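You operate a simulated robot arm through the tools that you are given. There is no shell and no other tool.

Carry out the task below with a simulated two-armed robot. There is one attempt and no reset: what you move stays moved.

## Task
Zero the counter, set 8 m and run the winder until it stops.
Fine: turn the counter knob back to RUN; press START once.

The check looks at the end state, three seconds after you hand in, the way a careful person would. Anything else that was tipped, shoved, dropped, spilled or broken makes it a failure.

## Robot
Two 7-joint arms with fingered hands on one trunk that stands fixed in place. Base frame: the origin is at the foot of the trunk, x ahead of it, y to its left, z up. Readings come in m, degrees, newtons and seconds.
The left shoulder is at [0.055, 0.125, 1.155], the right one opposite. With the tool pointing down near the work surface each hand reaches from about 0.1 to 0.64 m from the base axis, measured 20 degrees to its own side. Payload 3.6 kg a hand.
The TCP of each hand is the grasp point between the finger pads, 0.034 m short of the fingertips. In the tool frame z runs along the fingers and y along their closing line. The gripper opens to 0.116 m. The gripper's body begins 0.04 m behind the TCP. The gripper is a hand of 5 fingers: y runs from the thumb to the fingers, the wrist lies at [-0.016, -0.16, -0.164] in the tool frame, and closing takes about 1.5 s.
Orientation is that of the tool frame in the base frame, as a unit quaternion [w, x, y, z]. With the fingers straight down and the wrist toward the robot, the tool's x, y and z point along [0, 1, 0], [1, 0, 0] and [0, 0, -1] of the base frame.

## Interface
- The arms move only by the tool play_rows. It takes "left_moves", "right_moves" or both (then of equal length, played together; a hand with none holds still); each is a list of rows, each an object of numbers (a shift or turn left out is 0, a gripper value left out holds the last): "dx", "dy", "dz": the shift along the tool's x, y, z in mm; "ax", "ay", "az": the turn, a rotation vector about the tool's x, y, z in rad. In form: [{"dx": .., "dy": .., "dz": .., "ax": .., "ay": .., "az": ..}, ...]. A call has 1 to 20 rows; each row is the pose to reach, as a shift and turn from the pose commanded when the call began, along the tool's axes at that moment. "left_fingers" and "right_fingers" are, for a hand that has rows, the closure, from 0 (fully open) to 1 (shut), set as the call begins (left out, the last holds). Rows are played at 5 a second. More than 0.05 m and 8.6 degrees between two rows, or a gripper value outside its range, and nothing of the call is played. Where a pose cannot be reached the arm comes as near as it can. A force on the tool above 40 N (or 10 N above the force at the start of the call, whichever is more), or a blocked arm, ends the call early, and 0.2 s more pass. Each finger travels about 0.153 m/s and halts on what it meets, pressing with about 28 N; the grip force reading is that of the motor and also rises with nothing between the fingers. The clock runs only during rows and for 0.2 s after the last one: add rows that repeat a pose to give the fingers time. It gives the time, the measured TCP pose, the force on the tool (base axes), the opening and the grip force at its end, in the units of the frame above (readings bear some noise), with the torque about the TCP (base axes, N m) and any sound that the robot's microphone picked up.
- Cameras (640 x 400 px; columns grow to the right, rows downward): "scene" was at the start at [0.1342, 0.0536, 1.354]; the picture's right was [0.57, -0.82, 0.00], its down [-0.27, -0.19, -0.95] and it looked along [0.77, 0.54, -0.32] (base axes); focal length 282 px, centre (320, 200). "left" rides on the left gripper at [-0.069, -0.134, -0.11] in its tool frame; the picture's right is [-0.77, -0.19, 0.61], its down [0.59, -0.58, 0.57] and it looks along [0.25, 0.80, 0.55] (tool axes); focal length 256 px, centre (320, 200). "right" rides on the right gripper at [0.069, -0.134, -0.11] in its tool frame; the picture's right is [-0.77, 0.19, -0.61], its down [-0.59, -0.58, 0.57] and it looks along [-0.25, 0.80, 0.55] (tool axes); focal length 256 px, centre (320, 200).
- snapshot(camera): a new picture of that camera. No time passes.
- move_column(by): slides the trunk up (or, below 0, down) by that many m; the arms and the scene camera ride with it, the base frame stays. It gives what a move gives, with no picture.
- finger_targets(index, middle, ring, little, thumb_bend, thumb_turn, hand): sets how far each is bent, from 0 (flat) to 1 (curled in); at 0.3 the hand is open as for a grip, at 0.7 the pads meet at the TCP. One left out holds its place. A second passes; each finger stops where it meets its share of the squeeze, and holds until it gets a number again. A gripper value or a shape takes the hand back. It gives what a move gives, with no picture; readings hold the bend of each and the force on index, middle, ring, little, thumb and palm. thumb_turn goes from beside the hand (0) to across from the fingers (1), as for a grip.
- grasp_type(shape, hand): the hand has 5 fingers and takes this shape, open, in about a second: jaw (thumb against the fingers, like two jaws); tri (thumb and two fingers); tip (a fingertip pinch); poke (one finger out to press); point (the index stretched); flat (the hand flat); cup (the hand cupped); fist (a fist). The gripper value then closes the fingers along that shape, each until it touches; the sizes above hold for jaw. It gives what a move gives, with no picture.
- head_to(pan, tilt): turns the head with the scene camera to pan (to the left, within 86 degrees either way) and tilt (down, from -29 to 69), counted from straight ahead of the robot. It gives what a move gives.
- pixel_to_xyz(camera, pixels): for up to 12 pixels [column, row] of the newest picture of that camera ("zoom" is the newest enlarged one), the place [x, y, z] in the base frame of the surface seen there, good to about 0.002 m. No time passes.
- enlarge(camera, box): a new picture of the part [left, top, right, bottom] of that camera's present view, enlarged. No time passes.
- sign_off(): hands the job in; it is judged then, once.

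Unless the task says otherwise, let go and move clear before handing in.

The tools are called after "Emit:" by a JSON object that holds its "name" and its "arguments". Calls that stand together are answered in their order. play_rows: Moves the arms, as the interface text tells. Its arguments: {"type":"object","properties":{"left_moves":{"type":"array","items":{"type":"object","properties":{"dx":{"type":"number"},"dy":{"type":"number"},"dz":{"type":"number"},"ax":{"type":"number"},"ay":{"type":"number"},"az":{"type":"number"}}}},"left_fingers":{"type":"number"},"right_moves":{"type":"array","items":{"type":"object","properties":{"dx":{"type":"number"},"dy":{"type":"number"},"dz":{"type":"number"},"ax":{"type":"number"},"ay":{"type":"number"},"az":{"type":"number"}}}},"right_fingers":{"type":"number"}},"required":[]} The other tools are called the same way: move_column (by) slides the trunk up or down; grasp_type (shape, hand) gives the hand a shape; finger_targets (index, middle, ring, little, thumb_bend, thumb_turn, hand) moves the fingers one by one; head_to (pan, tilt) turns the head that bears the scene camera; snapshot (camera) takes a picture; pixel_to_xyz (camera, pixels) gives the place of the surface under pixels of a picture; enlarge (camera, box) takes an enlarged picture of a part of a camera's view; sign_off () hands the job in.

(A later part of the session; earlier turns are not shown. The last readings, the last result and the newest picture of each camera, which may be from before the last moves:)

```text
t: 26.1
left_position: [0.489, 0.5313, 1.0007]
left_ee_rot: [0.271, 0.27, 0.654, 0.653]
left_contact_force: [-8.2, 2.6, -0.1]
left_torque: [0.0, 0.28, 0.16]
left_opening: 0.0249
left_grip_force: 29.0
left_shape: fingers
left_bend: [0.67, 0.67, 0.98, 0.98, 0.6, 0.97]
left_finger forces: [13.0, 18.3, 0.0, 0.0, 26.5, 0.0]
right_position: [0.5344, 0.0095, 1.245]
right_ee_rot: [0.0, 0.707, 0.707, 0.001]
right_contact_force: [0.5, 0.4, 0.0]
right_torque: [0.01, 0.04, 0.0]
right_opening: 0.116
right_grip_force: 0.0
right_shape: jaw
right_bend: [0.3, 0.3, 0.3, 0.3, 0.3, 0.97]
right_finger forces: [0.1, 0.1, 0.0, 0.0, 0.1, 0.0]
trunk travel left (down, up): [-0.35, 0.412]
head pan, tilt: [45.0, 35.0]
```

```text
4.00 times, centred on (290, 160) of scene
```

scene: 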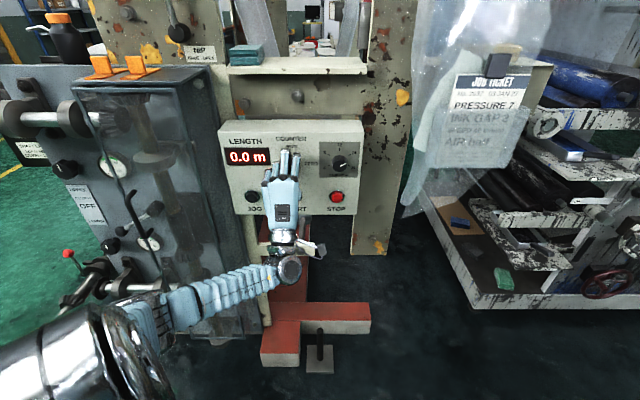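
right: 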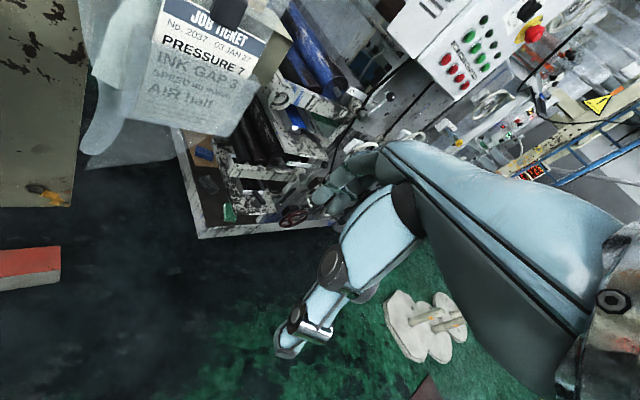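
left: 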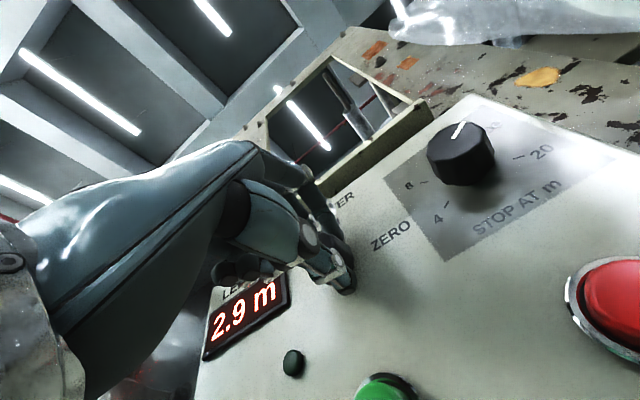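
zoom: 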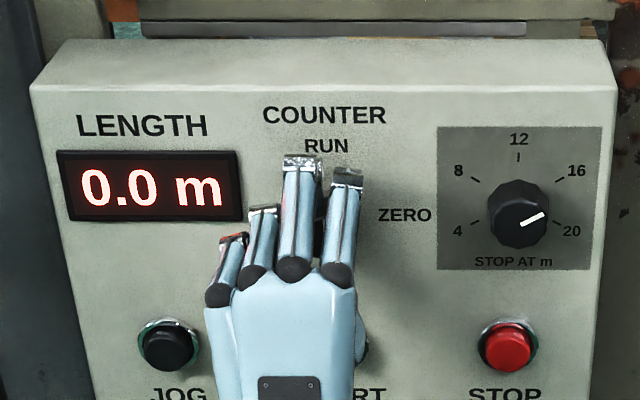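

The hand is back upright with the display at 0.0 m. I'll open the fingers, back off, and check the pointer.

Emit:
{"name": "finger_targets", "arguments": {"hand": "left", "index": 0.42, "middle": 0.42, "thumb_bend": 0.42}}

Emit:
{"name": "play_rows", "arguments": {"left_moves": [{"dz": -15}, {"dz": -35}, {"dz": -60}, {"dz": -60}]}}

Emit:
{"name": "snapshot", "arguments": {"camera": "left"}}

Emit:
{"name": "enlarge", "arguments": {"camera": "left", "box": [300, 180, 460, 330]}}

```text
t: 27.1
left_position: [0.4903, 0.5301, 1.0008]
left_ee_rot: [0.27, 0.27, 0.653, 0.654]
left_contact_force: [-0.9, -0.2, -0.1]
left_torque: [0.0, 0.0, -0.01]
left_opening: 0.0825
left_grip_force: 0.1
left_shape: fingers
left_bend: [0.42, 0.42, 0.98, 0.98, 0.42, 0.97]
left_finger forces: [0.1, 0.1, 0.0, 0.0, 0.1, 0.1]
right_position: [0.5354, 0.0097, 1.2452]
right_ee_rot: [0.001, 0.707, 0.707, 0.0]
right_contact_force: [0.3, 0.5, -0.2]
right_torque: [0.01, -0.03, 0.01]
right_opening: 0.1158
right_grip_force: 0.1
right_shape: jaw
right_bend: [0.3, 0.3, 0.3, 0.3, 0.3, 0.97]
right_finger forces: [0.1, 0.1, 0.0, 0.0, 0.0, 0.0]
trunk travel left (down, up): [-0.35, 0.412]
head pan, tilt: [45.0, 35.0]
```

```text
t: 28.1
left_position: [0.4489, 0.4843, 1.0017]
left_ee_rot: [0.27, 0.271, 0.653, 0.653]
left_contact_force: [-0.7, 0.2, 0.0]
left_torque: [-0.04, 0.04, 0.02]
left_opening: 0.0825
left_grip_force: 0.1
left_shape: fingers
left_bend: [0.42, 0.42, 0.98, 0.98, 0.42, 0.97]
left_finger forces: [0.0, 0.0, 0.0, 0.1, 0.0, 0.0]
right_position: [0.5367, 0.0112, 1.2452]
right_ee_rot: [-0.001, 0.707, 0.708, 0.0]
right_contact_force: [-0.7, 0.7, 0.5]
right_torque: [-0.01, -0.01, 0.01]
right_opening: 0.116
right_grip_force: 0.0
right_shape: jaw
right_bend: [0.3, 0.3, 0.3, 0.3, 0.3, 0.97]
right_finger forces: [0.0, 0.0, 0.0, 0.1, 0.1, 0.0]
trunk travel left (down, up): [-0.35, 0.412]
head pan, tilt: [45.0, 35.0]
```

```text
taken
```

left: 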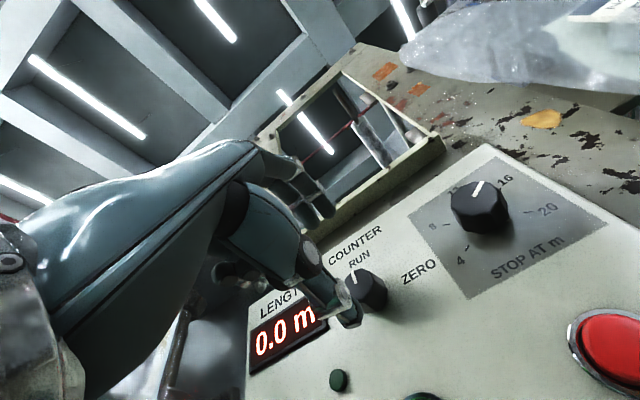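

```text
2.67 times, centred on (380, 255) of left
```

zoom: 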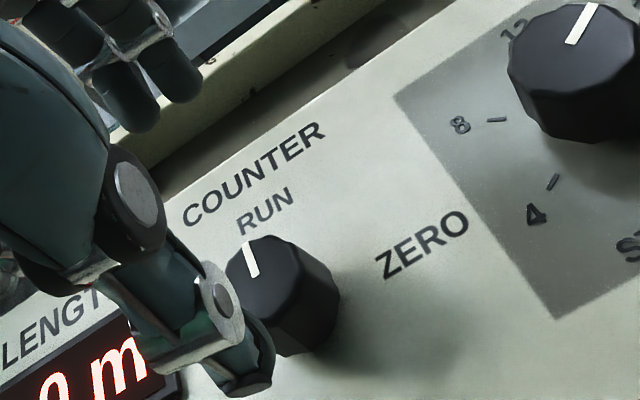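

The counter pointer is back at RUN, near (250,258) in the zoom. Next I'll move right to the STOP AT dial with the hand rolled +80°, staying clear of the knobs.

Emit:
{"name": "play_rows", "arguments": {"left_moves": [{"dx": -9.4, "dy": 0.2, "az": 0.116}, {"dx": -18.8, "dy": 0.4, "az": 0.233}, {"dx": -28.2, "dy": 0.6, "az": 0.349}, {"dx": -37.6, "dy": 0.8, "az": 0.465}, {"dx": -47, "dy": 1, "az": 0.582}, {"dx": -56.4, "dy": 1.3, "az": 0.698}, {"dx": -65.8, "dy": 1.5, "az": 0.814}, {"dx": -75.2, "dy": 1.7, "az": 0.931}, {"dx": -84.6, "dy": 1.9, "az": 1.047}, {"dx": -94, "dy": 2.1, "az": 1.164}, {"dx": -103.4, "dy": 2.3, "az": 1.28}, {"dx": -112.8, "dy": 2.5, "az": 1.396}, {"dx": -112.8, "dy": 2.5, "az": 1.396}]}}

Emit:
{"name": "snapshot", "arguments": {"camera": "scene"}}

Emit:
{"name": "enlarge", "arguments": {"camera": "scene", "box": [220, 110, 380, 220]}}

Emit:
{"name": "snapshot", "arguments": {"camera": "left"}}

```text
t: 30.9
left_position: [0.5268, 0.4084, 1.0038]
left_ee_rot: [-0.212, 0.628, 0.326, 0.674]
left_contact_force: [0.8, 0.6, -0.4]
left_torque: [-0.04, 0.02, 0.0]
left_opening: 0.0827
left_grip_force: 0.1
left_shape: fingers
left_bend: [0.42, 0.42, 0.98, 0.98, 0.42, 0.97]
left_finger forces: [0.0, 0.1, 0.0, 0.0, 0.0, 0.0]
right_position: [0.5352, 0.01, 1.2444]
right_ee_rot: [0.0, 0.707, 0.707, 0.0]
right_contact_force: [-0.9, 0.1, 0.0]
right_torque: [0.0, -0.01, -0.01]
right_opening: 0.1158
right_grip_force: 0.0
right_shape: jaw
right_bend: [0.3, 0.3, 0.3, 0.3, 0.3, 0.97]
right_finger forces: [0.1, 0.1, 0.1, 0.0, 0.0, 0.0]
trunk travel left (down, up): [-0.35, 0.412]
head pan, tilt: [45.0, 35.0]
```

```text
taken
```

scene: 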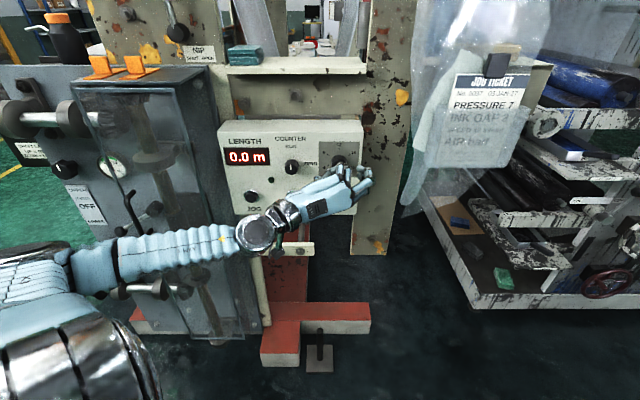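

```text
3.64 times, centred on (300, 165) of scene
```

zoom: 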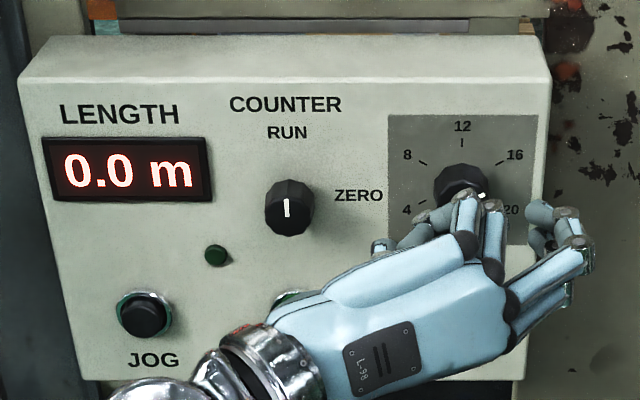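

```text
taken
```

left: 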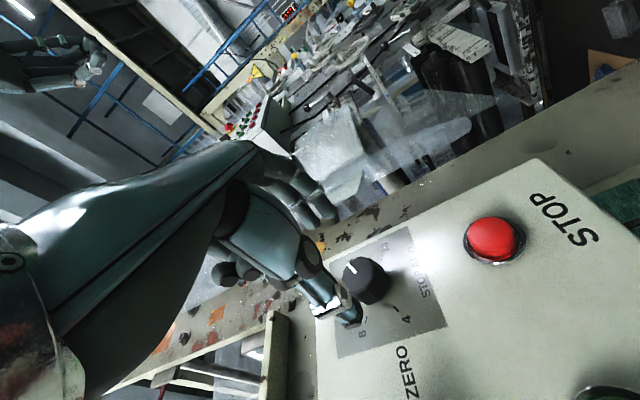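

The counter pointer is vertical at RUN (286,208 in the zoom) and the hand is lined up with the dial. I'll advance 58 mm.

Emit:
{"name": "play_rows", "arguments": {"left_moves": [{"dz": 15}, {"dz": 30}, {"dz": 42}, {"dz": 52}, {"dz": 58}, {"dz": 58}]}}

Emit:
{"name": "snapshot", "arguments": {"camera": "left"}}

Emit:
{"name": "enlarge", "arguments": {"camera": "left", "box": [240, 150, 440, 340]}}

Emit:
{"name": "enlarge", "arguments": {"camera": "scene", "box": [220, 110, 380, 220]}}

```text
t: 32.3
left_position: [0.5698, 0.4502, 1.0036]
left_ee_rot: [-0.212, 0.626, 0.328, 0.675]
left_contact_force: [0.2, 1.0, -0.1]
left_torque: [-0.01, -0.01, -0.02]
left_opening: 0.0826
left_grip_force: 0.1
left_shape: fingers
left_bend: [0.42, 0.42, 0.98, 0.98, 0.42, 0.97]
left_finger forces: [0.0, 0.0, 0.0, 0.0, 0.0, 0.0]
right_position: [0.5366, 0.01, 1.244]
right_ee_rot: [0.0, 0.707, 0.707, 0.0]
right_contact_force: [0.1, -0.1, -0.2]
right_torque: [0.01, -0.02, -0.02]
right_opening: 0.1157
right_grip_force: 0.2
right_shape: jaw
right_bend: [0.3, 0.3, 0.3, 0.3, 0.3, 0.97]
right_finger forces: [0.1, 0.0, 0.1, 0.0, 0.0, 0.0]
trunk travel left (down, up): [-0.35, 0.412]
head pan, tilt: [45.0, 35.0]
```

```text
taken
```

left: 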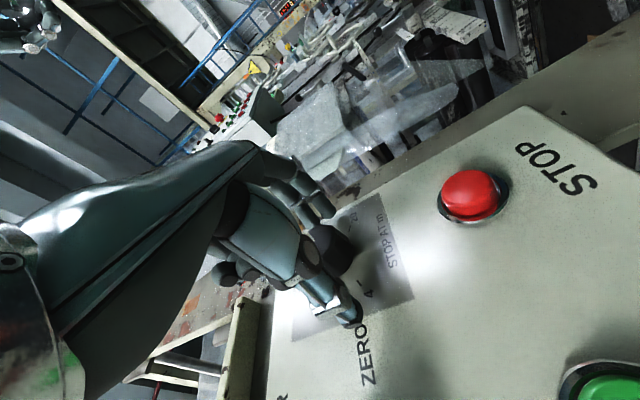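

```text
2.11 times, centred on (340, 245) of left
```

zoom: 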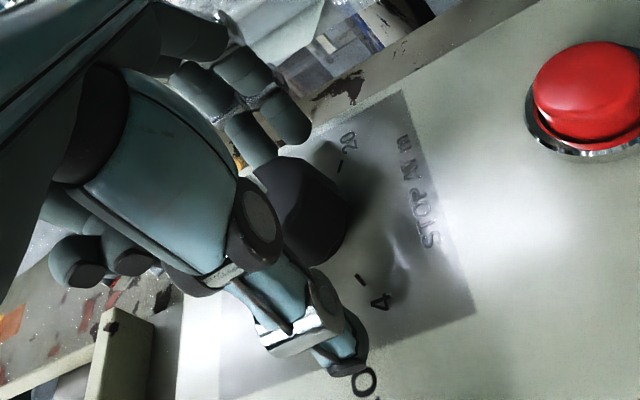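

```text
3.64 times, centred on (300, 165) of scene
```

zoom: 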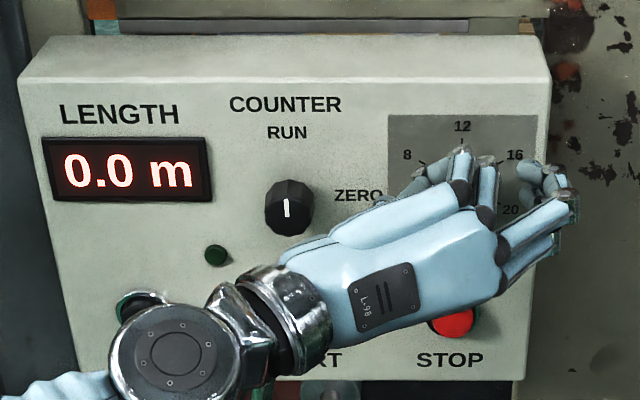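

The dial sits between thumb and fingers with no contact. I'll close the grip.

Emit:
{"name": "finger_targets", "arguments": {"hand": "left", "index": 0.75, "middle": 0.75, "thumb_bend": 0.7}}

Emit:
{"name": "enlarge", "arguments": {"camera": "left", "box": [240, 150, 440, 340]}}

```text
t: 33.3
left_position: [0.5707, 0.4484, 1.0045]
left_ee_rot: [-0.211, 0.627, 0.326, 0.675]
left_contact_force: [8.3, -5.0, 2.3]
left_torque: [0.04, -0.04, -0.27]
left_opening: 0.028
left_grip_force: 19.7
left_shape: fingers
left_bend: [0.61, 0.6, 0.98, 0.98, 0.64, 0.97]
left_finger forces: [11.6, 13.6, 0.1, 0.0, 15.1, 0.0]
right_position: [0.5363, 0.0093, 1.244]
right_ee_rot: [0.0, 0.707, 0.707, -0.001]
right_contact_force: [0.7, 0.1, -0.3]
right_torque: [0.03, -0.02, -0.02]
right_opening: 0.1158
right_grip_force: 0.1
right_shape: jaw
right_bend: [0.3, 0.3, 0.3, 0.3, 0.3, 0.97]
right_finger forces: [0.1, 0.0, 0.0, 0.0, 0.0, 0.0]
trunk travel left (down, up): [-0.35, 0.412]
head pan, tilt: [45.0, 35.0]
```

```text
2.11 times, centred on (340, 245) of left
```

zoom: 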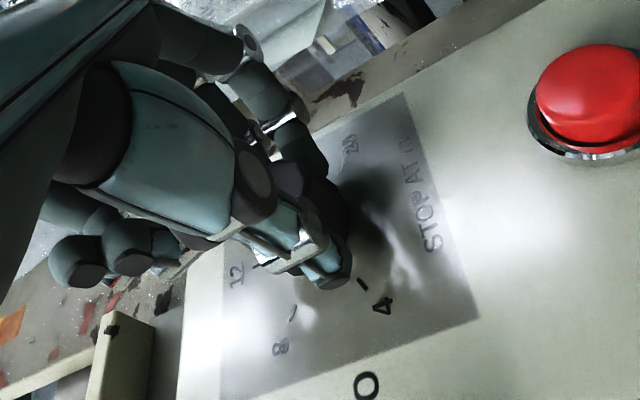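

The grip holds with fingers at 25 N against thumb at 15 N. I'll balance it with the thumb and then turn counter-clockwise about 60°.

Emit:
{"name": "finger_targets", "arguments": {"hand": "left", "thumb_bend": 0.8}}

Emit:
{"name": "play_rows", "arguments": {"left_moves": [{"az": -0.1}, {"az": -0.2}, {"az": -0.3}, {"az": -0.4}, {"az": -0.5}, {"az": -0.6}, {"az": -0.7}, {"az": -0.8}, {"az": -0.9}, {"az": -1.0}, {"az": -1.05}, {"az": -1.05}]}}

Emit:
{"name": "enlarge", "arguments": {"camera": "scene", "box": [220, 110, 380, 220]}}

Emit:
{"name": "enlarge", "arguments": {"camera": "left", "box": [240, 150, 440, 340]}}

```text
t: 34.3
left_position: [0.5692, 0.45, 1.0037]
left_ee_rot: [-0.214, 0.627, 0.327, 0.674]
left_contact_force: [-0.4, 1.2, 4.5]
left_torque: [0.12, -0.09, -0.09]
left_opening: 0.0275
left_grip_force: 24.9
left_shape: fingers
left_bend: [0.61, 0.59, 0.98, 0.98, 0.62, 0.96]
left_finger forces: [11.2, 14.1, 0.0, 0.1, 25.5, 0.0]
right_position: [0.5356, 0.0105, 1.2454]
right_ee_rot: [0.0, 0.707, 0.707, 0.0]
right_contact_force: [0.1, 0.3, 0.2]
right_torque: [0.04, -0.03, -0.02]
right_opening: 0.1159
right_grip_force: 0.1
right_shape: jaw
right_bend: [0.3, 0.3, 0.3, 0.3, 0.3, 0.97]
right_finger forces: [0.1, 0.0, 0.1, 0.0, 0.0, 0.0]
trunk travel left (down, up): [-0.35, 0.412]
head pan, tilt: [45.0, 35.0]
```

```text
t: 36.9
left_position: [0.5695, 0.4484, 1.0033]
left_ee_rot: [0.154, 0.379, 0.597, 0.69]
left_contact_force: [9.1, -0.3, 0.5]
left_torque: [0.15, -0.05, -0.19]
left_opening: 0.027
left_grip_force: 25.2
left_shape: fingers
left_bend: [0.6, 0.59, 0.98, 0.98, 0.62, 0.95]
left_finger forces: [14.3, 13.2, 0.0, 0.0, 23.5, 0.1]
right_position: [0.537, 0.0104, 1.2442]
right_ee_rot: [-0.002, 0.707, 0.707, -0.001]
right_contact_force: [-0.4, -0.9, 0.2]
right_torque: [0.02, 0.01, 0.01]
right_opening: 0.116
right_grip_force: 0.1
right_shape: jaw
right_bend: [0.3, 0.3, 0.3, 0.3, 0.3, 0.97]
right_finger forces: [0.1, 0.1, 0.1, 0.0, 0.0, 0.0]
trunk travel left (down, up): [-0.35, 0.412]
head pan, tilt: [45.0, 35.0]
```

```text
3.64 times, centred on (300, 165) of scene
```

zoom: 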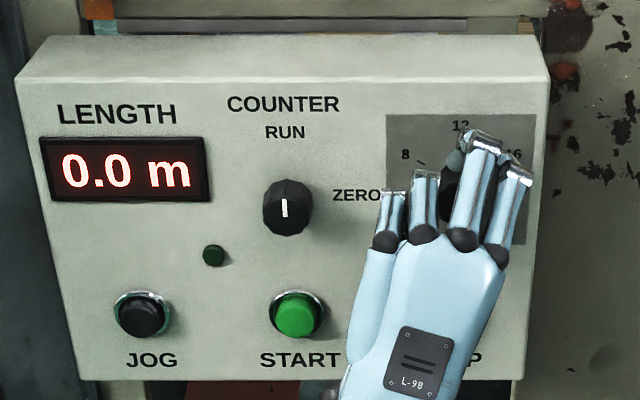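

```text
2.11 times, centred on (340, 245) of left
```

zoom: 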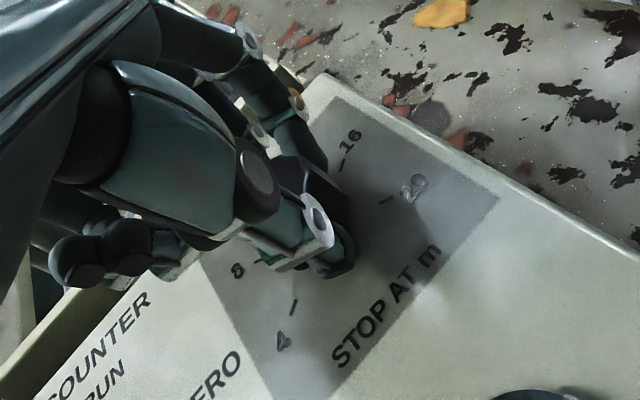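

The dial should now be near 12. I'll release, back away with the roll returned to +80°, and check the pointer.

Emit:
{"name": "finger_targets", "arguments": {"hand": "left", "index": 0.42, "middle": 0.42, "thumb_bend": 0.42}}

Emit:
{"name": "play_rows", "arguments": {"left_moves": [{"dz": -15}, {"dz": -35}, {"dz": -58}, {"dz": -58, "az": 0.13}, {"dz": -58, "az": 0.26}, {"dz": -58, "az": 0.39}, {"dz": -58, "az": 0.52}, {"dz": -58, "az": 0.65}, {"dz": -58, "az": 0.78}, {"dz": -58, "az": 0.91}, {"dz": -58, "az": 1.05}, {"dz": -58, "az": 1.05}]}}

Emit:
{"name": "enlarge", "arguments": {"camera": "scene", "box": [220, 110, 380, 220]}}

Emit:
{"name": "enlarge", "arguments": {"camera": "left", "box": [280, 200, 440, 350]}}

```text
t: 37.9
left_position: [0.5681, 0.4486, 1.0037]
left_ee_rot: [0.155, 0.379, 0.597, 0.69]
left_contact_force: [0.1, -0.3, -0.4]
left_torque: [-0.01, 0.02, 0.03]
left_opening: 0.0825
left_grip_force: 0.0
left_shape: fingers
left_bend: [0.42, 0.42, 0.98, 0.98, 0.42, 0.97]
left_finger forces: [0.1, 0.1, 0.0, 0.0, 0.0, 0.1]
right_position: [0.5354, 0.0092, 1.2441]
right_ee_rot: [0.0, 0.707, 0.707, 0.0]
right_contact_force: [0.0, -0.8, 0.0]
right_torque: [0.01, -0.02, 0.01]
right_opening: 0.1159
right_grip_force: 0.0
right_shape: jaw
right_bend: [0.3, 0.3, 0.3, 0.3, 0.3, 0.97]
right_finger forces: [0.1, 0.0, 0.0, 0.1, 0.0, 0.1]
trunk travel left (down, up): [-0.35, 0.412]
head pan, tilt: [45.0, 35.0]
```

```text
t: 40.5
left_position: [0.5264, 0.4075, 1.002]
left_ee_rot: [-0.212, 0.628, 0.326, 0.674]
left_contact_force: [0.8, -0.5, -0.5]
left_torque: [0.0, -0.01, 0.01]
left_opening: 0.0826
left_grip_force: 0.1
left_shape: fingers
left_bend: [0.42, 0.42, 0.98, 0.98, 0.42, 0.97]
left_finger forces: [0.0, 0.1, 0.0, 0.0, 0.0, 0.0]
right_position: [0.5347, 0.0092, 1.245]
right_ee_rot: [0.0, 0.707, 0.707, -0.001]
right_contact_force: [0.0, 0.4, -0.1]
right_torque: [0.05, 0.01, -0.01]
right_opening: 0.1158
right_grip_force: 0.2
right_shape: jaw
right_bend: [0.3, 0.3, 0.3, 0.3, 0.3, 0.97]
right_finger forces: [0.0, 0.0, 0.1, 0.0, 0.1, 0.0]
trunk travel left (down, up): [-0.35, 0.412]
head pan, tilt: [45.0, 35.0]
```

```text
3.64 times, centred on (300, 165) of scene
```

zoom: 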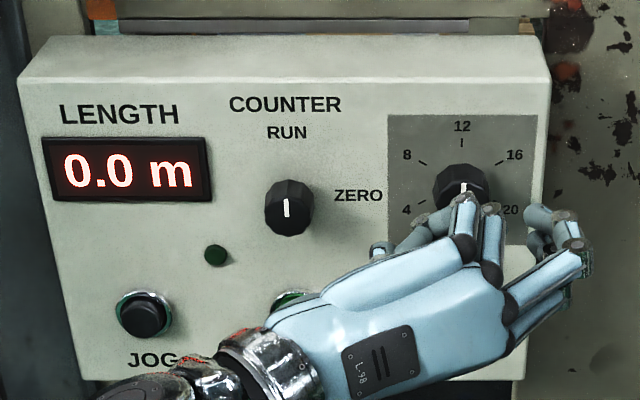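

```text
2.67 times, centred on (360, 275) of left
```

zoom: 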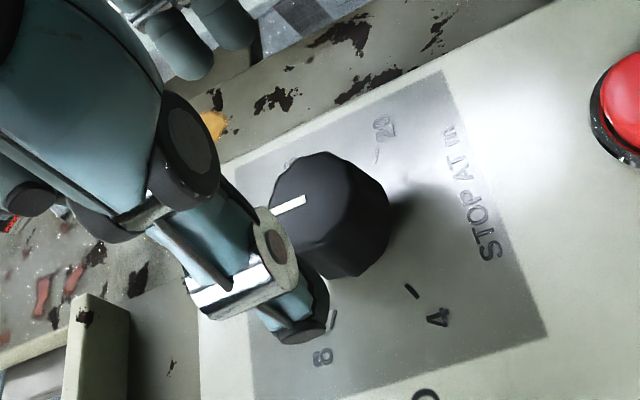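

The pointer is now vertical, at 12. I'll repeat the grip and turn another 60° to reach 8.

Emit:
{"name": "play_rows", "arguments": {"left_moves": [{"dz": 15}, {"dz": 30}, {"dz": 42}, {"dz": 52}, {"dz": 58}, {"dz": 58}]}}

Emit:
{"name": "finger_targets", "arguments": {"hand": "left", "index": 0.75, "middle": 0.75, "thumb_bend": 0.78}}

```text
t: 41.9
left_position: [0.5676, 0.4488, 1.0039]
left_ee_rot: [-0.213, 0.627, 0.326, 0.674]
left_contact_force: [-0.2, 0.1, -0.6]
left_torque: [0.03, -0.03, -0.01]
left_opening: 0.0824
left_grip_force: 0.0
left_shape: fingers
left_bend: [0.42, 0.42, 0.98, 0.98, 0.42, 0.97]
left_finger forces: [0.1, 0.0, 0.1, 0.0, 0.0, 0.0]
right_position: [0.5354, 0.0092, 1.2452]
right_ee_rot: [0.001, 0.707, 0.707, 0.0]
right_contact_force: [0.2, -0.3, 0.2]
right_torque: [-0.02, -0.01, 0.02]
right_opening: 0.1159
right_grip_force: 0.1
right_shape: jaw
right_bend: [0.3, 0.3, 0.3, 0.3, 0.3, 0.97]
right_finger forces: [0.1, 0.0, 0.1, 0.0, 0.0, 0.1]
trunk travel left (down, up): [-0.35, 0.412]
head pan, tilt: [45.0, 35.0]
```

```text
t: 42.9
left_position: [0.5682, 0.4472, 1.0029]
left_ee_rot: [-0.212, 0.628, 0.326, 0.674]
left_contact_force: [4.2, -0.3, 3.0]
left_torque: [0.1, -0.03, -0.14]
left_opening: 0.0266
left_grip_force: 24.1
left_shape: fingers
left_bend: [0.61, 0.59, 0.98, 0.98, 0.63, 0.96]
left_finger forces: [12.5, 14.1, 0.0, 0.0, 21.9, 0.0]
right_position: [0.536, 0.0101, 1.2446]
right_ee_rot: [0.0, 0.707, 0.707, 0.001]
right_contact_force: [-0.6, 0.3, 0.5]
right_torque: [0.0, -0.01, -0.01]
right_opening: 0.1158
right_grip_force: 0.0
right_shape: jaw
right_bend: [0.3, 0.3, 0.3, 0.3, 0.3, 0.97]
right_finger forces: [0.1, 0.0, 0.1, 0.1, 0.0, 0.0]
trunk travel left (down, up): [-0.35, 0.412]
head pan, tilt: [45.0, 35.0]
```

Emit:
{"name": "play_rows", "arguments": {"left_moves": [{"az": -0.1}, {"az": -0.2}, {"az": -0.3}, {"az": -0.4}, {"az": -0.5}, {"az": -0.6}, {"az": -0.7}, {"az": -0.8}, {"az": -0.9}, {"az": -1.0}, {"az": -1.05}, {"az": -1.05}]}}

Emit:
{"name": "finger_targets", "arguments": {"hand": "left", "index": 0.42, "middle": 0.42, "thumb_bend": 0.42}}

Emit:
{"name": "play_rows", "arguments": {"left_moves": [{"dz": -15}, {"dz": -35}, {"dz": -58}, {"dz": -58, "az": 0.13}, {"dz": -58, "az": 0.26}, {"dz": -58, "az": 0.39}, {"dz": -58, "az": 0.52}, {"dz": -58, "az": 0.65}, {"dz": -58, "az": 0.78}, {"dz": -58, "az": 0.91}, {"dz": -58, "az": 1.05}, {"dz": -80, "az": 1.05}, {"dz": -80, "az": 1.05}]}}

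Emit:
{"name": "enlarge", "arguments": {"camera": "scene", "box": [220, 110, 380, 220]}}

Emit:
{"name": "enlarge", "arguments": {"camera": "left", "box": [280, 200, 440, 350]}}

```text
t: 45.5
left_position: [0.5697, 0.4474, 1.0041]
left_ee_rot: [0.154, 0.38, 0.597, 0.69]
left_contact_force: [1.4, -10.7, -6.9]
left_torque: [-0.09, 0.17, -0.3]
left_opening: 0.0269
left_grip_force: 26.0
left_shape: fingers
left_bend: [0.61, 0.59, 0.98, 0.98, 0.63, 0.95]
left_finger forces: [13.8, 10.9, 0.0, 0.0, 27.8, 0.0]
right_position: [0.5369, 0.009, 1.2456]
right_ee_rot: [-0.002, 0.707, 0.707, 0.0]
right_contact_force: [0.4, 0.5, -0.1]
right_torque: [-0.01, 0.01, -0.05]
right_opening: 0.1158
right_grip_force: 0.0
right_shape: jaw
right_bend: [0.3, 0.3, 0.3, 0.3, 0.3, 0.97]
right_finger forces: [0.0, 0.0, 0.0, 0.1, 0.1, 0.0]
trunk travel left (down, up): [-0.35, 0.412]
head pan, tilt: [45.0, 35.0]
```

```text
t: 46.5
left_position: [0.5679, 0.448, 1.0036]
left_ee_rot: [0.154, 0.378, 0.597, 0.69]
left_contact_force: [0.2, -0.7, -0.1]
left_torque: [0.01, 0.03, 0.0]
left_opening: 0.0824
left_grip_force: 0.1
left_shape: fingers
left_bend: [0.42, 0.42, 0.98, 0.98, 0.42, 0.97]
left_finger forces: [0.1, 0.1, 0.0, 0.0, 0.0, 0.0]
right_position: [0.5361, 0.0096, 1.2452]
right_ee_rot: [0.0, 0.707, 0.708, 0.0]
right_contact_force: [-0.4, 0.8, -0.7]
right_torque: [-0.01, 0.01, 0.0]
right_opening: 0.1161
right_grip_force: 0.0
right_shape: jaw
right_bend: [0.3, 0.3, 0.3, 0.3, 0.3, 0.97]
right_finger forces: [0.1, 0.0, 0.1, 0.1, 0.0, 0.0]
trunk travel left (down, up): [-0.35, 0.412]
head pan, tilt: [45.0, 35.0]
```

```text
t: 49.3
left_position: [0.512, 0.394, 1.0039]
left_ee_rot: [-0.212, 0.628, 0.327, 0.674]
left_contact_force: [0.4, 0.2, 0.8]
left_torque: [-0.01, 0.0, 0.0]
left_opening: 0.0824
left_grip_force: 0.1
left_shape: fingers
left_bend: [0.42, 0.42, 0.98, 0.98, 0.42, 0.97]
left_finger forces: [0.1, 0.0, 0.0, 0.0, 0.0, 0.1]
right_position: [0.5354, 0.0093, 1.245]
right_ee_rot: [0.0, 0.707, 0.707, 0.0]
right_contact_force: [-0.2, -0.9, 0.2]
right_torque: [-0.04, 0.03, 0.01]
right_opening: 0.1156
right_grip_force: 0.0
right_shape: jaw
right_bend: [0.3, 0.3, 0.3, 0.3, 0.3, 0.97]
right_finger forces: [0.0, 0.0, 0.0, 0.0, 0.0, 0.1]
trunk travel left (down, up): [-0.35, 0.412]
head pan, tilt: [45.0, 35.0]
```

```text
3.64 times, centred on (300, 165) of scene
```

zoom: 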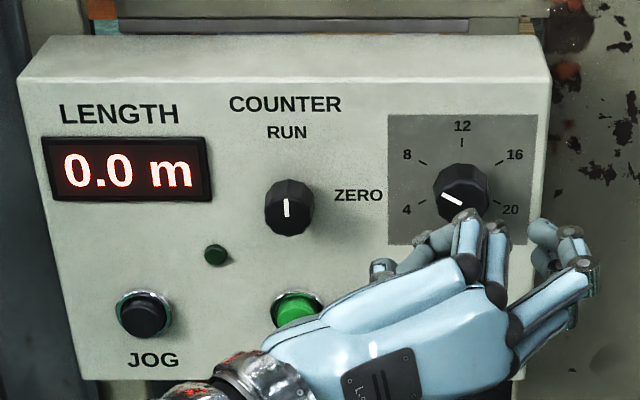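

```text
2.67 times, centred on (360, 275) of left
```

zoom: 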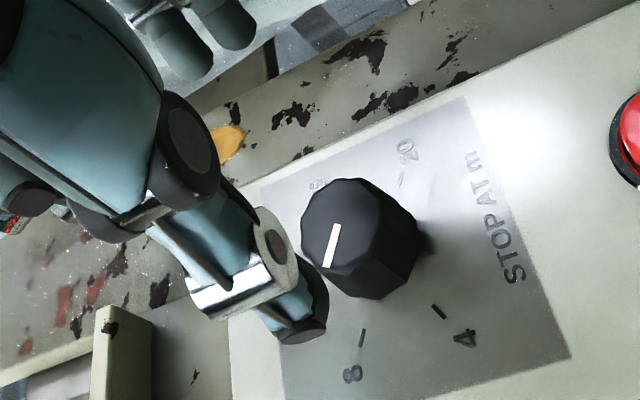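

The pointer now aims at the 8. I'll measure its angle precisely.

Emit:
{"name": "enlarge", "arguments": {"camera": "scene", "box": [315, 138, 365, 182]}}

```text
9.09 times, centred on (340, 160) of scene
```

zoom: 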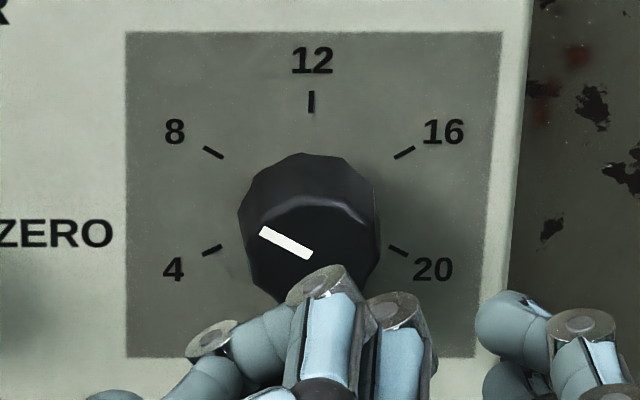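

Emit:
{"name": "pixel_to_xyz", "arguments": {"camera": "zoom", "pixels": [[263, 232], [270, 236], [286, 244], [300, 250], [308, 254], [203, 147], [223, 157]]}}

```text
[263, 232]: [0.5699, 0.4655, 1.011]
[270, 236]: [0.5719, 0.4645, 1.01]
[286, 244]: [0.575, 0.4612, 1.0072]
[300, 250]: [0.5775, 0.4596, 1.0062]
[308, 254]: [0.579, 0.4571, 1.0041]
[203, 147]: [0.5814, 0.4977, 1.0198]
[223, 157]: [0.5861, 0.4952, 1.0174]
```

The pointer measures about −61° ± 2°, against −60° for the 8 mark. I'll zoom in harder for a finer reading.

Emit:
{"name": "enlarge", "arguments": {"camera": "scene", "box": [325, 148, 355, 167]}}

Emit:
{"name": "snapshot", "arguments": {"camera": "left"}}

Emit:
{"name": "enlarge", "arguments": {"camera": "left", "box": [330, 225, 430, 315]}}

```text
16.00 times, centred on (340, 158) of scene
```

zoom: 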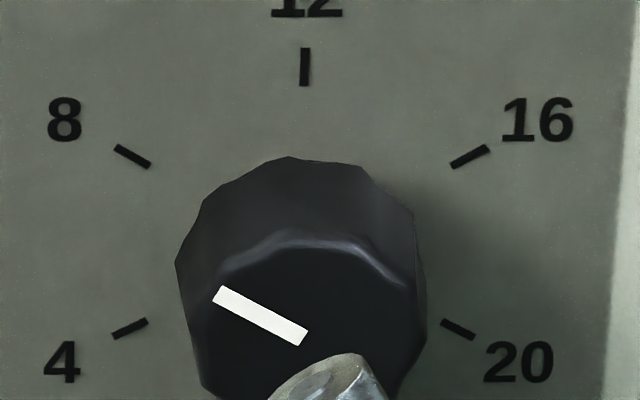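

```text
taken
```

left: 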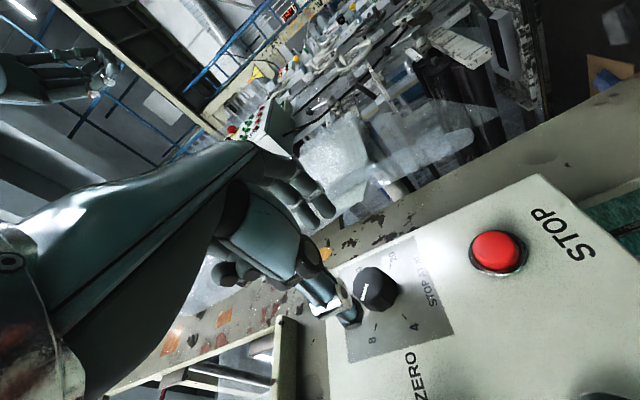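

```text
4.44 times, centred on (380, 270) of left
```

zoom: 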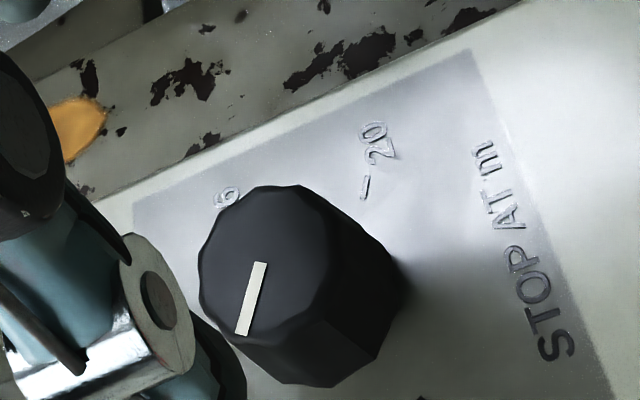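

At 16× the pointer measures about −61°, or roughly 7.94 m, so it is within about a degree of 8. I'll move the hand away to the START button's front so the dial is fully visible for a better reading.

Emit:
{"name": "play_rows", "arguments": {"left_moves": [{"dz": -20}, {"dz": -40}, {"dx": -6.7, "dy": -10.7, "dz": -40, "az": -0.116}, {"dx": -13.3, "dy": -21.3, "dz": -40, "az": -0.233}, {"dx": -20, "dy": -32, "dz": -40, "az": -0.349}, {"dx": -26.7, "dy": -42.6, "dz": -40, "az": -0.465}, {"dx": -33.3, "dy": -53.3, "dz": -40, "az": -0.582}, {"dx": -40, "dy": -64, "dz": -40, "az": -0.698}, {"dx": -46.7, "dy": -74.6, "dz": -40, "az": -0.814}, {"dx": -53.3, "dy": -85.3, "dz": -40, "az": -0.931}, {"dx": -60, "dy": -95.9, "dz": -40, "az": -1.047}, {"dx": -66.7, "dy": -106.6, "dz": -40, "az": -1.164}, {"dx": -73.3, "dy": -117.2, "dz": -40, "az": -1.28}, {"dx": -80, "dy": -127.9, "dz": -40, "az": -1.396}, {"dx": -80, "dy": -127.9, "dz": -40, "az": -1.396}]}}

Emit:
{"name": "grasp_type", "arguments": {"hand": "left", "shape": "poke"}}

Emit:
{"name": "snapshot", "arguments": {"camera": "scene"}}

Emit:
{"name": "enlarge", "arguments": {"camera": "scene", "box": [325, 148, 355, 167]}}

Emit:
{"name": "snapshot", "arguments": {"camera": "left"}}

```text
t: 52.5
left_position: [0.405, 0.4446, 0.9037]
left_ee_rot: [0.271, 0.269, 0.654, 0.653]
left_contact_force: [-0.4, 0.0, -0.1]
left_torque: [0.03, 0.01, 0.02]
left_opening: 0.0825
left_grip_force: 0.0
left_shape: fingers
left_bend: [0.42, 0.42, 0.98, 0.98, 0.42, 0.97]
left_finger forces: [0.0, 0.1, 0.0, 0.0, 0.1, 0.0]
right_position: [0.5364, 0.0099, 1.2459]
right_ee_rot: [0.0, 0.707, 0.707, -0.001]
right_contact_force: [0.2, 0.7, -0.1]
right_torque: [-0.03, -0.02, 0.04]
right_opening: 0.116
right_grip_force: 0.1
right_shape: jaw
right_bend: [0.3, 0.3, 0.3, 0.3, 0.3, 0.97]
right_finger forces: [0.0, 0.1, 0.1, 0.0, 0.1, 0.1]
trunk travel left (down, up): [-0.35, 0.412]
head pan, tilt: [45.0, 35.0]
```

```text
t: 53.4
left_position: [0.4055, 0.444, 0.9057]
left_ee_rot: [0.271, 0.271, 0.653, 0.653]
left_contact_force: [-0.7, 0.2, 0.0]
left_torque: [-0.01, -0.01, 0.03]
left_opening: 0.0
left_grip_force: 0.0
left_shape: poke
left_bend: [0.7, 0.7, 0.98, 0.98, 0.0, 1.0]
left_finger forces: [0.1, 0.1, 0.0, 0.0, 0.0, 0.0]
right_position: [0.5355, 0.0099, 1.2454]
right_ee_rot: [0.0, 0.707, 0.707, 0.001]
right_contact_force: [-0.4, 0.0, 0.1]
right_torque: [0.03, 0.02, 0.03]
right_opening: 0.116
right_grip_force: 0.1
right_shape: jaw
right_bend: [0.3, 0.3, 0.3, 0.3, 0.3, 0.97]
right_finger forces: [0.1, 0.0, 0.0, 0.0, 0.1, 0.0]
trunk travel left (down, up): [-0.35, 0.412]
head pan, tilt: [45.0, 35.0]
```

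```text
taken
```

scene: 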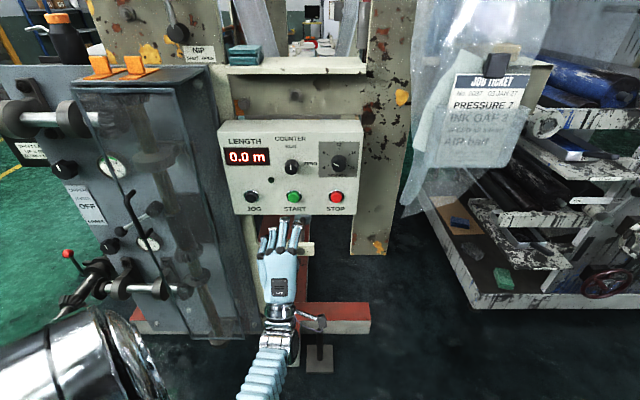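

```text
16.00 times, centred on (340, 158) of scene
```

zoom: 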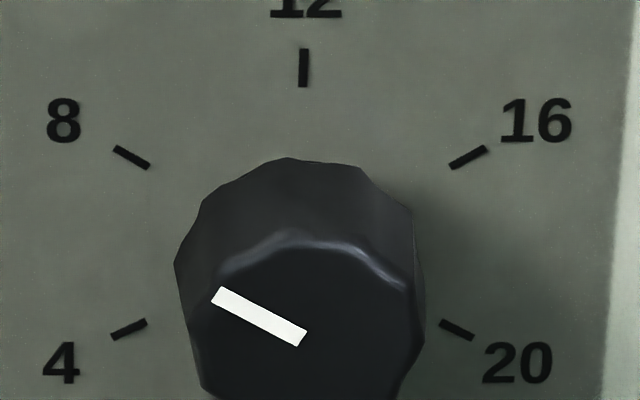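

```text
taken
```

left: 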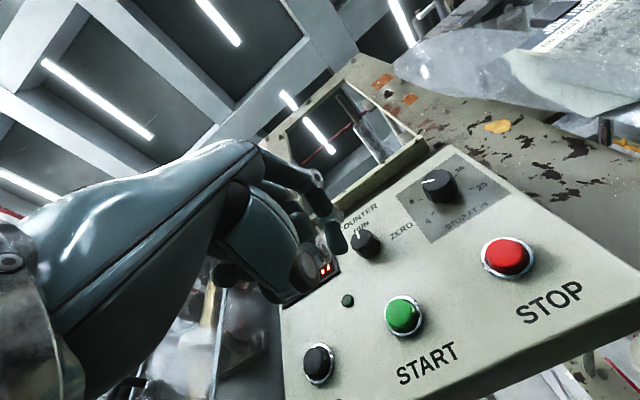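

The dial pointer now measures about −60.5°, so it sits on the 8 mark, and RUN and 0.0 m are confirmed. I'll take one finer zoom on both knobs and locate the START button and the index tip.

Emit:
{"name": "enlarge", "arguments": {"camera": "scene", "box": [330, 153, 346, 163]}}

Emit:
{"name": "enlarge", "arguments": {"camera": "scene", "box": [276, 140, 312, 180]}}

Emit:
{"name": "enlarge", "arguments": {"camera": "scene", "box": [240, 180, 350, 270]}}

Emit:
{"name": "pixel_to_xyz", "arguments": {"camera": "left", "pixels": [[404, 315], [404, 300], [320, 358], [507, 256], [345, 240], [338, 235], [328, 205]]}}

```text
16.00 times, centred on (338, 158) of scene
```

zoom: 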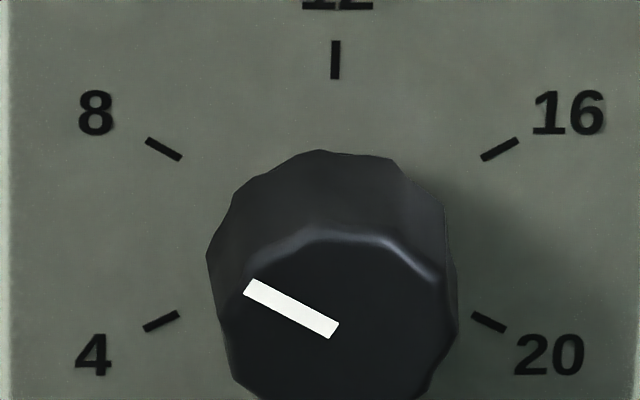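

```text
10.00 times, centred on (294, 160) of scene
```

zoom: 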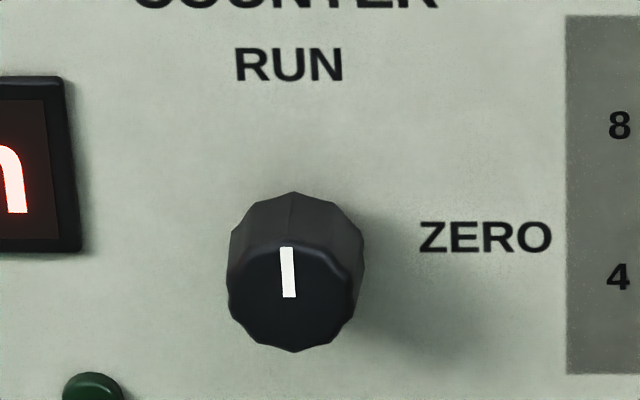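

```text
4.44 times, centred on (295, 225) of scene
```

zoom: 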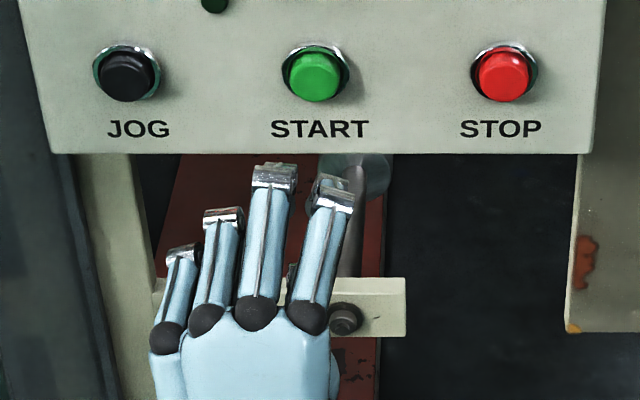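

```text
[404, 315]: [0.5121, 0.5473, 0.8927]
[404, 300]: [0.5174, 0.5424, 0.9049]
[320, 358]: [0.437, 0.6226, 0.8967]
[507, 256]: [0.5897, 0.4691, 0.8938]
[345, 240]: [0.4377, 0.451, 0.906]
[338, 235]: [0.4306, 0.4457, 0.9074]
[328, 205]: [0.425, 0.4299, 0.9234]
```

The counter pointer is vertical at RUN. The poke shape leaves index and middle side by side, so I'll curl the middle finger and press with the index alone. First I'll measure the button centre.

Emit:
{"name": "finger_targets", "arguments": {"hand": "left", "middle": 0.98, "index": 0.7}}

Emit:
{"name": "pixel_to_xyz", "arguments": {"camera": "zoom", "pixels": [[315, 75], [315, 85], [315, 97], [297, 77], [334, 77], [315, 62], [315, 50], [287, 72], [346, 72]]}}

Emit:
{"name": "snapshot", "arguments": {"camera": "left"}}

Emit:
{"name": "enlarge", "arguments": {"camera": "left", "box": [280, 180, 440, 340]}}

```text
t: 54.4
left_position: [0.4057, 0.4434, 0.9046]
left_ee_rot: [0.27, 0.27, 0.653, 0.653]
left_contact_force: [0.1, -0.8, 0.7]
left_torque: [0.03, 0.0, 0.02]
left_opening: 0.0327
left_grip_force: 0.1
left_shape: fingers
left_bend: [0.7, 0.97, 0.98, 0.98, 0.0, 1.0]
left_finger forces: [0.0, 0.0, 0.0, 0.0, 0.0, 0.0]
right_position: [0.536, 0.0097, 1.2448]
right_ee_rot: [0.0, 0.707, 0.707, 0.001]
right_contact_force: [0.9, 0.2, 0.3]
right_torque: [0.0, 0.01, -0.01]
right_opening: 0.1159
right_grip_force: 0.1
right_shape: jaw
right_bend: [0.3, 0.3, 0.3, 0.3, 0.3, 0.97]
right_finger forces: [0.0, 0.0, 0.0, 0.0, 0.0, 0.1]
trunk travel left (down, up): [-0.35, 0.412]
head pan, tilt: [45.0, 35.0]
```

```text
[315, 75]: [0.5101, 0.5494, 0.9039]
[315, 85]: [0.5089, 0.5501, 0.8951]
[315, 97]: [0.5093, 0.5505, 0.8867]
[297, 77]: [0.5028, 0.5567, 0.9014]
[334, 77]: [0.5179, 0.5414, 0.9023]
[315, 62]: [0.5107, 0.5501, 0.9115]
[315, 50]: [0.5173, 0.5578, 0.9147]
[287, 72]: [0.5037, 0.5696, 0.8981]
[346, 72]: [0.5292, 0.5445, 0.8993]
```

```text
taken
```

left: 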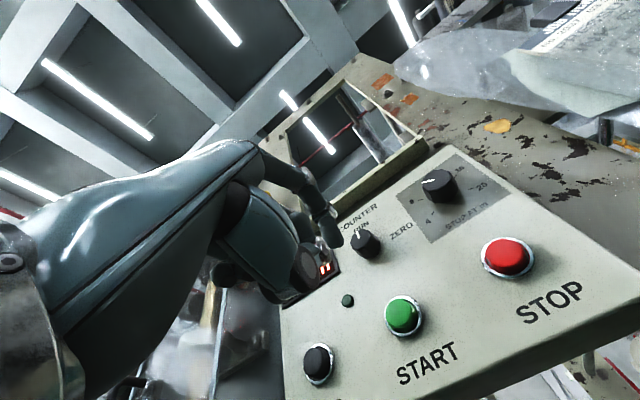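

```text
2.50 times, centred on (360, 260) of left
```

zoom: 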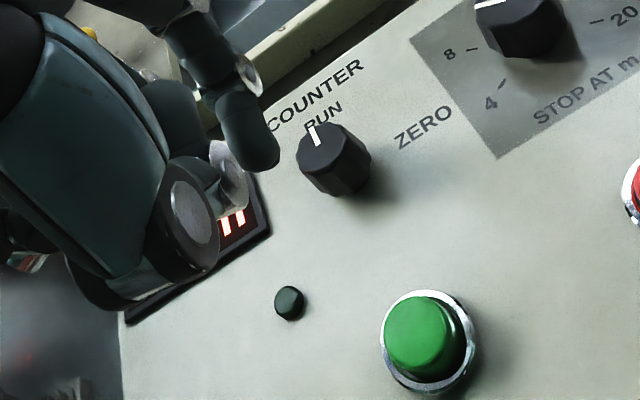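

The START cap face is centred at u≈−0.0275, z≈0.8995, n≈0.749. I'll check where the index tip and the flat thumb end up.

Emit:
{"name": "pixel_to_xyz", "arguments": {"camera": "left", "pixels": [[338, 246], [335, 247], [332, 240], [328, 225], [305, 265], [316, 258], [323, 248], [325, 240], [318, 245]]}}

Emit:
{"name": "enlarge", "arguments": {"camera": "left", "box": [220, 170, 360, 310]}}

```text
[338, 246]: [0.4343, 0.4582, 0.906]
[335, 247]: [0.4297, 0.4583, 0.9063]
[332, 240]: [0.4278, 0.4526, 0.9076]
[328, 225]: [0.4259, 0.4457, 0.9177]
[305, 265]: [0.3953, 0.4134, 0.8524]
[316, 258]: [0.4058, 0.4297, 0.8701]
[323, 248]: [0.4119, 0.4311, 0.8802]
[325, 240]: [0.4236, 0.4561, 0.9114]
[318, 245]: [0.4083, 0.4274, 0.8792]
```

```text
2.86 times, centred on (290, 240) of left
```

zoom: 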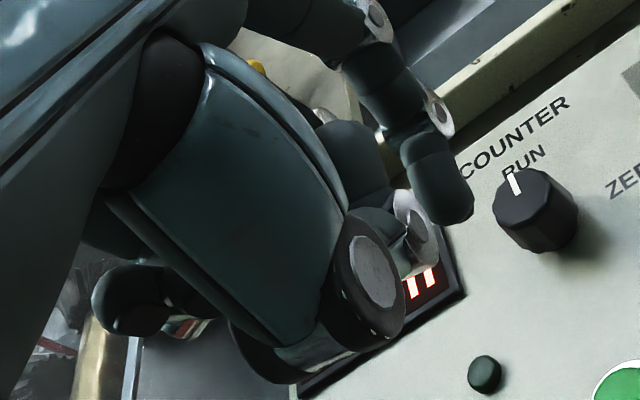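

The index tip centre sits at about x −8, y +7, z +31 mm in the tool frame, and it leads the thumb and other fingers by around 20 mm. I'll shift to line it up with the START centre and stop about 12 mm short.

Emit:
{"name": "play_rows", "arguments": {"left_moves": [{"dx": 8, "dy": -12, "dz": 20}, {"dx": 8, "dy": -12, "dz": 45}, {"dx": 8, "dy": -12, "dz": 70}, {"dx": 8, "dy": -12, "dz": 90}, {"dx": 8, "dy": -12, "dz": 105}, {"dx": 8, "dy": -12, "dz": 105}]}}

Emit:
{"name": "snapshot", "arguments": {"camera": "left"}}

Emit:
{"name": "enlarge", "arguments": {"camera": "left", "box": [260, 170, 420, 330]}}

Emit:
{"name": "enlarge", "arguments": {"camera": "scene", "box": [230, 130, 350, 230]}}

```text
t: 55.8
left_position: [0.4713, 0.5252, 0.8904]
left_ee_rot: [0.27, 0.27, 0.653, 0.654]
left_contact_force: [-0.3, -0.5, -0.4]
left_torque: [-0.01, 0.01, 0.01]
left_opening: 0.0325
left_grip_force: 0.1
left_shape: fingers
left_bend: [0.7, 0.97, 0.98, 0.98, 0.0, 1.0]
left_finger forces: [0.0, 0.1, 0.0, 0.0, 0.0, 0.0]
right_position: [0.5358, 0.0098, 1.2452]
right_ee_rot: [0.0, 0.707, 0.707, 0.0]
right_contact_force: [0.4, -0.7, -0.5]
right_torque: [-0.03, 0.03, 0.04]
right_opening: 0.1161
right_grip_force: 0.1
right_shape: jaw
right_bend: [0.3, 0.3, 0.3, 0.3, 0.3, 0.97]
right_finger forces: [0.0, 0.0, 0.0, 0.0, 0.0, 0.0]
trunk travel left (down, up): [-0.35, 0.412]
head pan, tilt: [45.0, 35.0]
```

```text
taken
```

left: 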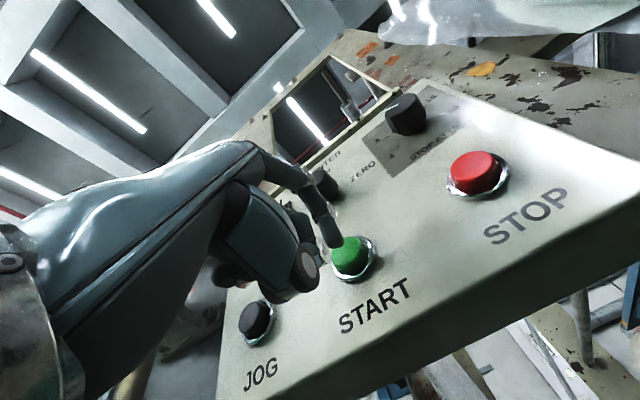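

```text
2.50 times, centred on (340, 250) of left
```

zoom: 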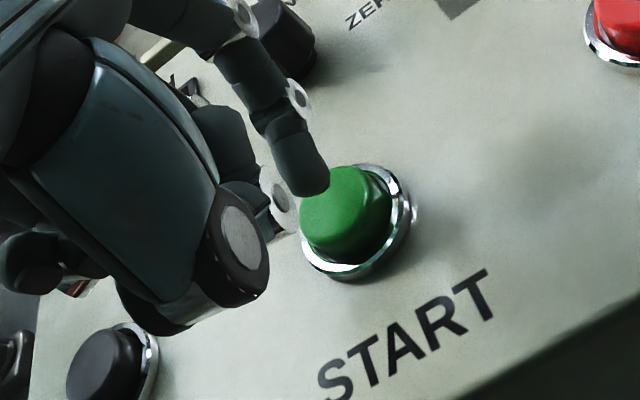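

```text
4.00 times, centred on (290, 180) of scene
```

zoom: 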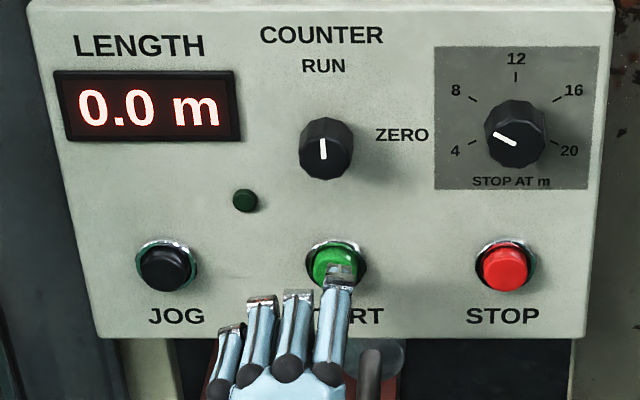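

The fingertip (310,185 in the left zoom) is about 12 mm in front of the green cap. I'll verify the tip and cap coordinates before pressing.

Emit:
{"name": "pixel_to_xyz", "arguments": {"camera": "left", "pixels": [[333, 242], [336, 246], [331, 248], [340, 240], [345, 255], [352, 250], [340, 262], [356, 243], [334, 236]]}}

```text
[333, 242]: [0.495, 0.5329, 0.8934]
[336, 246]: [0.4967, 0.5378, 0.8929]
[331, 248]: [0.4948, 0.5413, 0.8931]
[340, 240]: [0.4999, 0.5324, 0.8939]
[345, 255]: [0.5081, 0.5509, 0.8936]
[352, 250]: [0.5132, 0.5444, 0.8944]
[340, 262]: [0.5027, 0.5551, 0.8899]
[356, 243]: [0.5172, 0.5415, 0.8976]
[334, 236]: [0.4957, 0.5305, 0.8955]
```

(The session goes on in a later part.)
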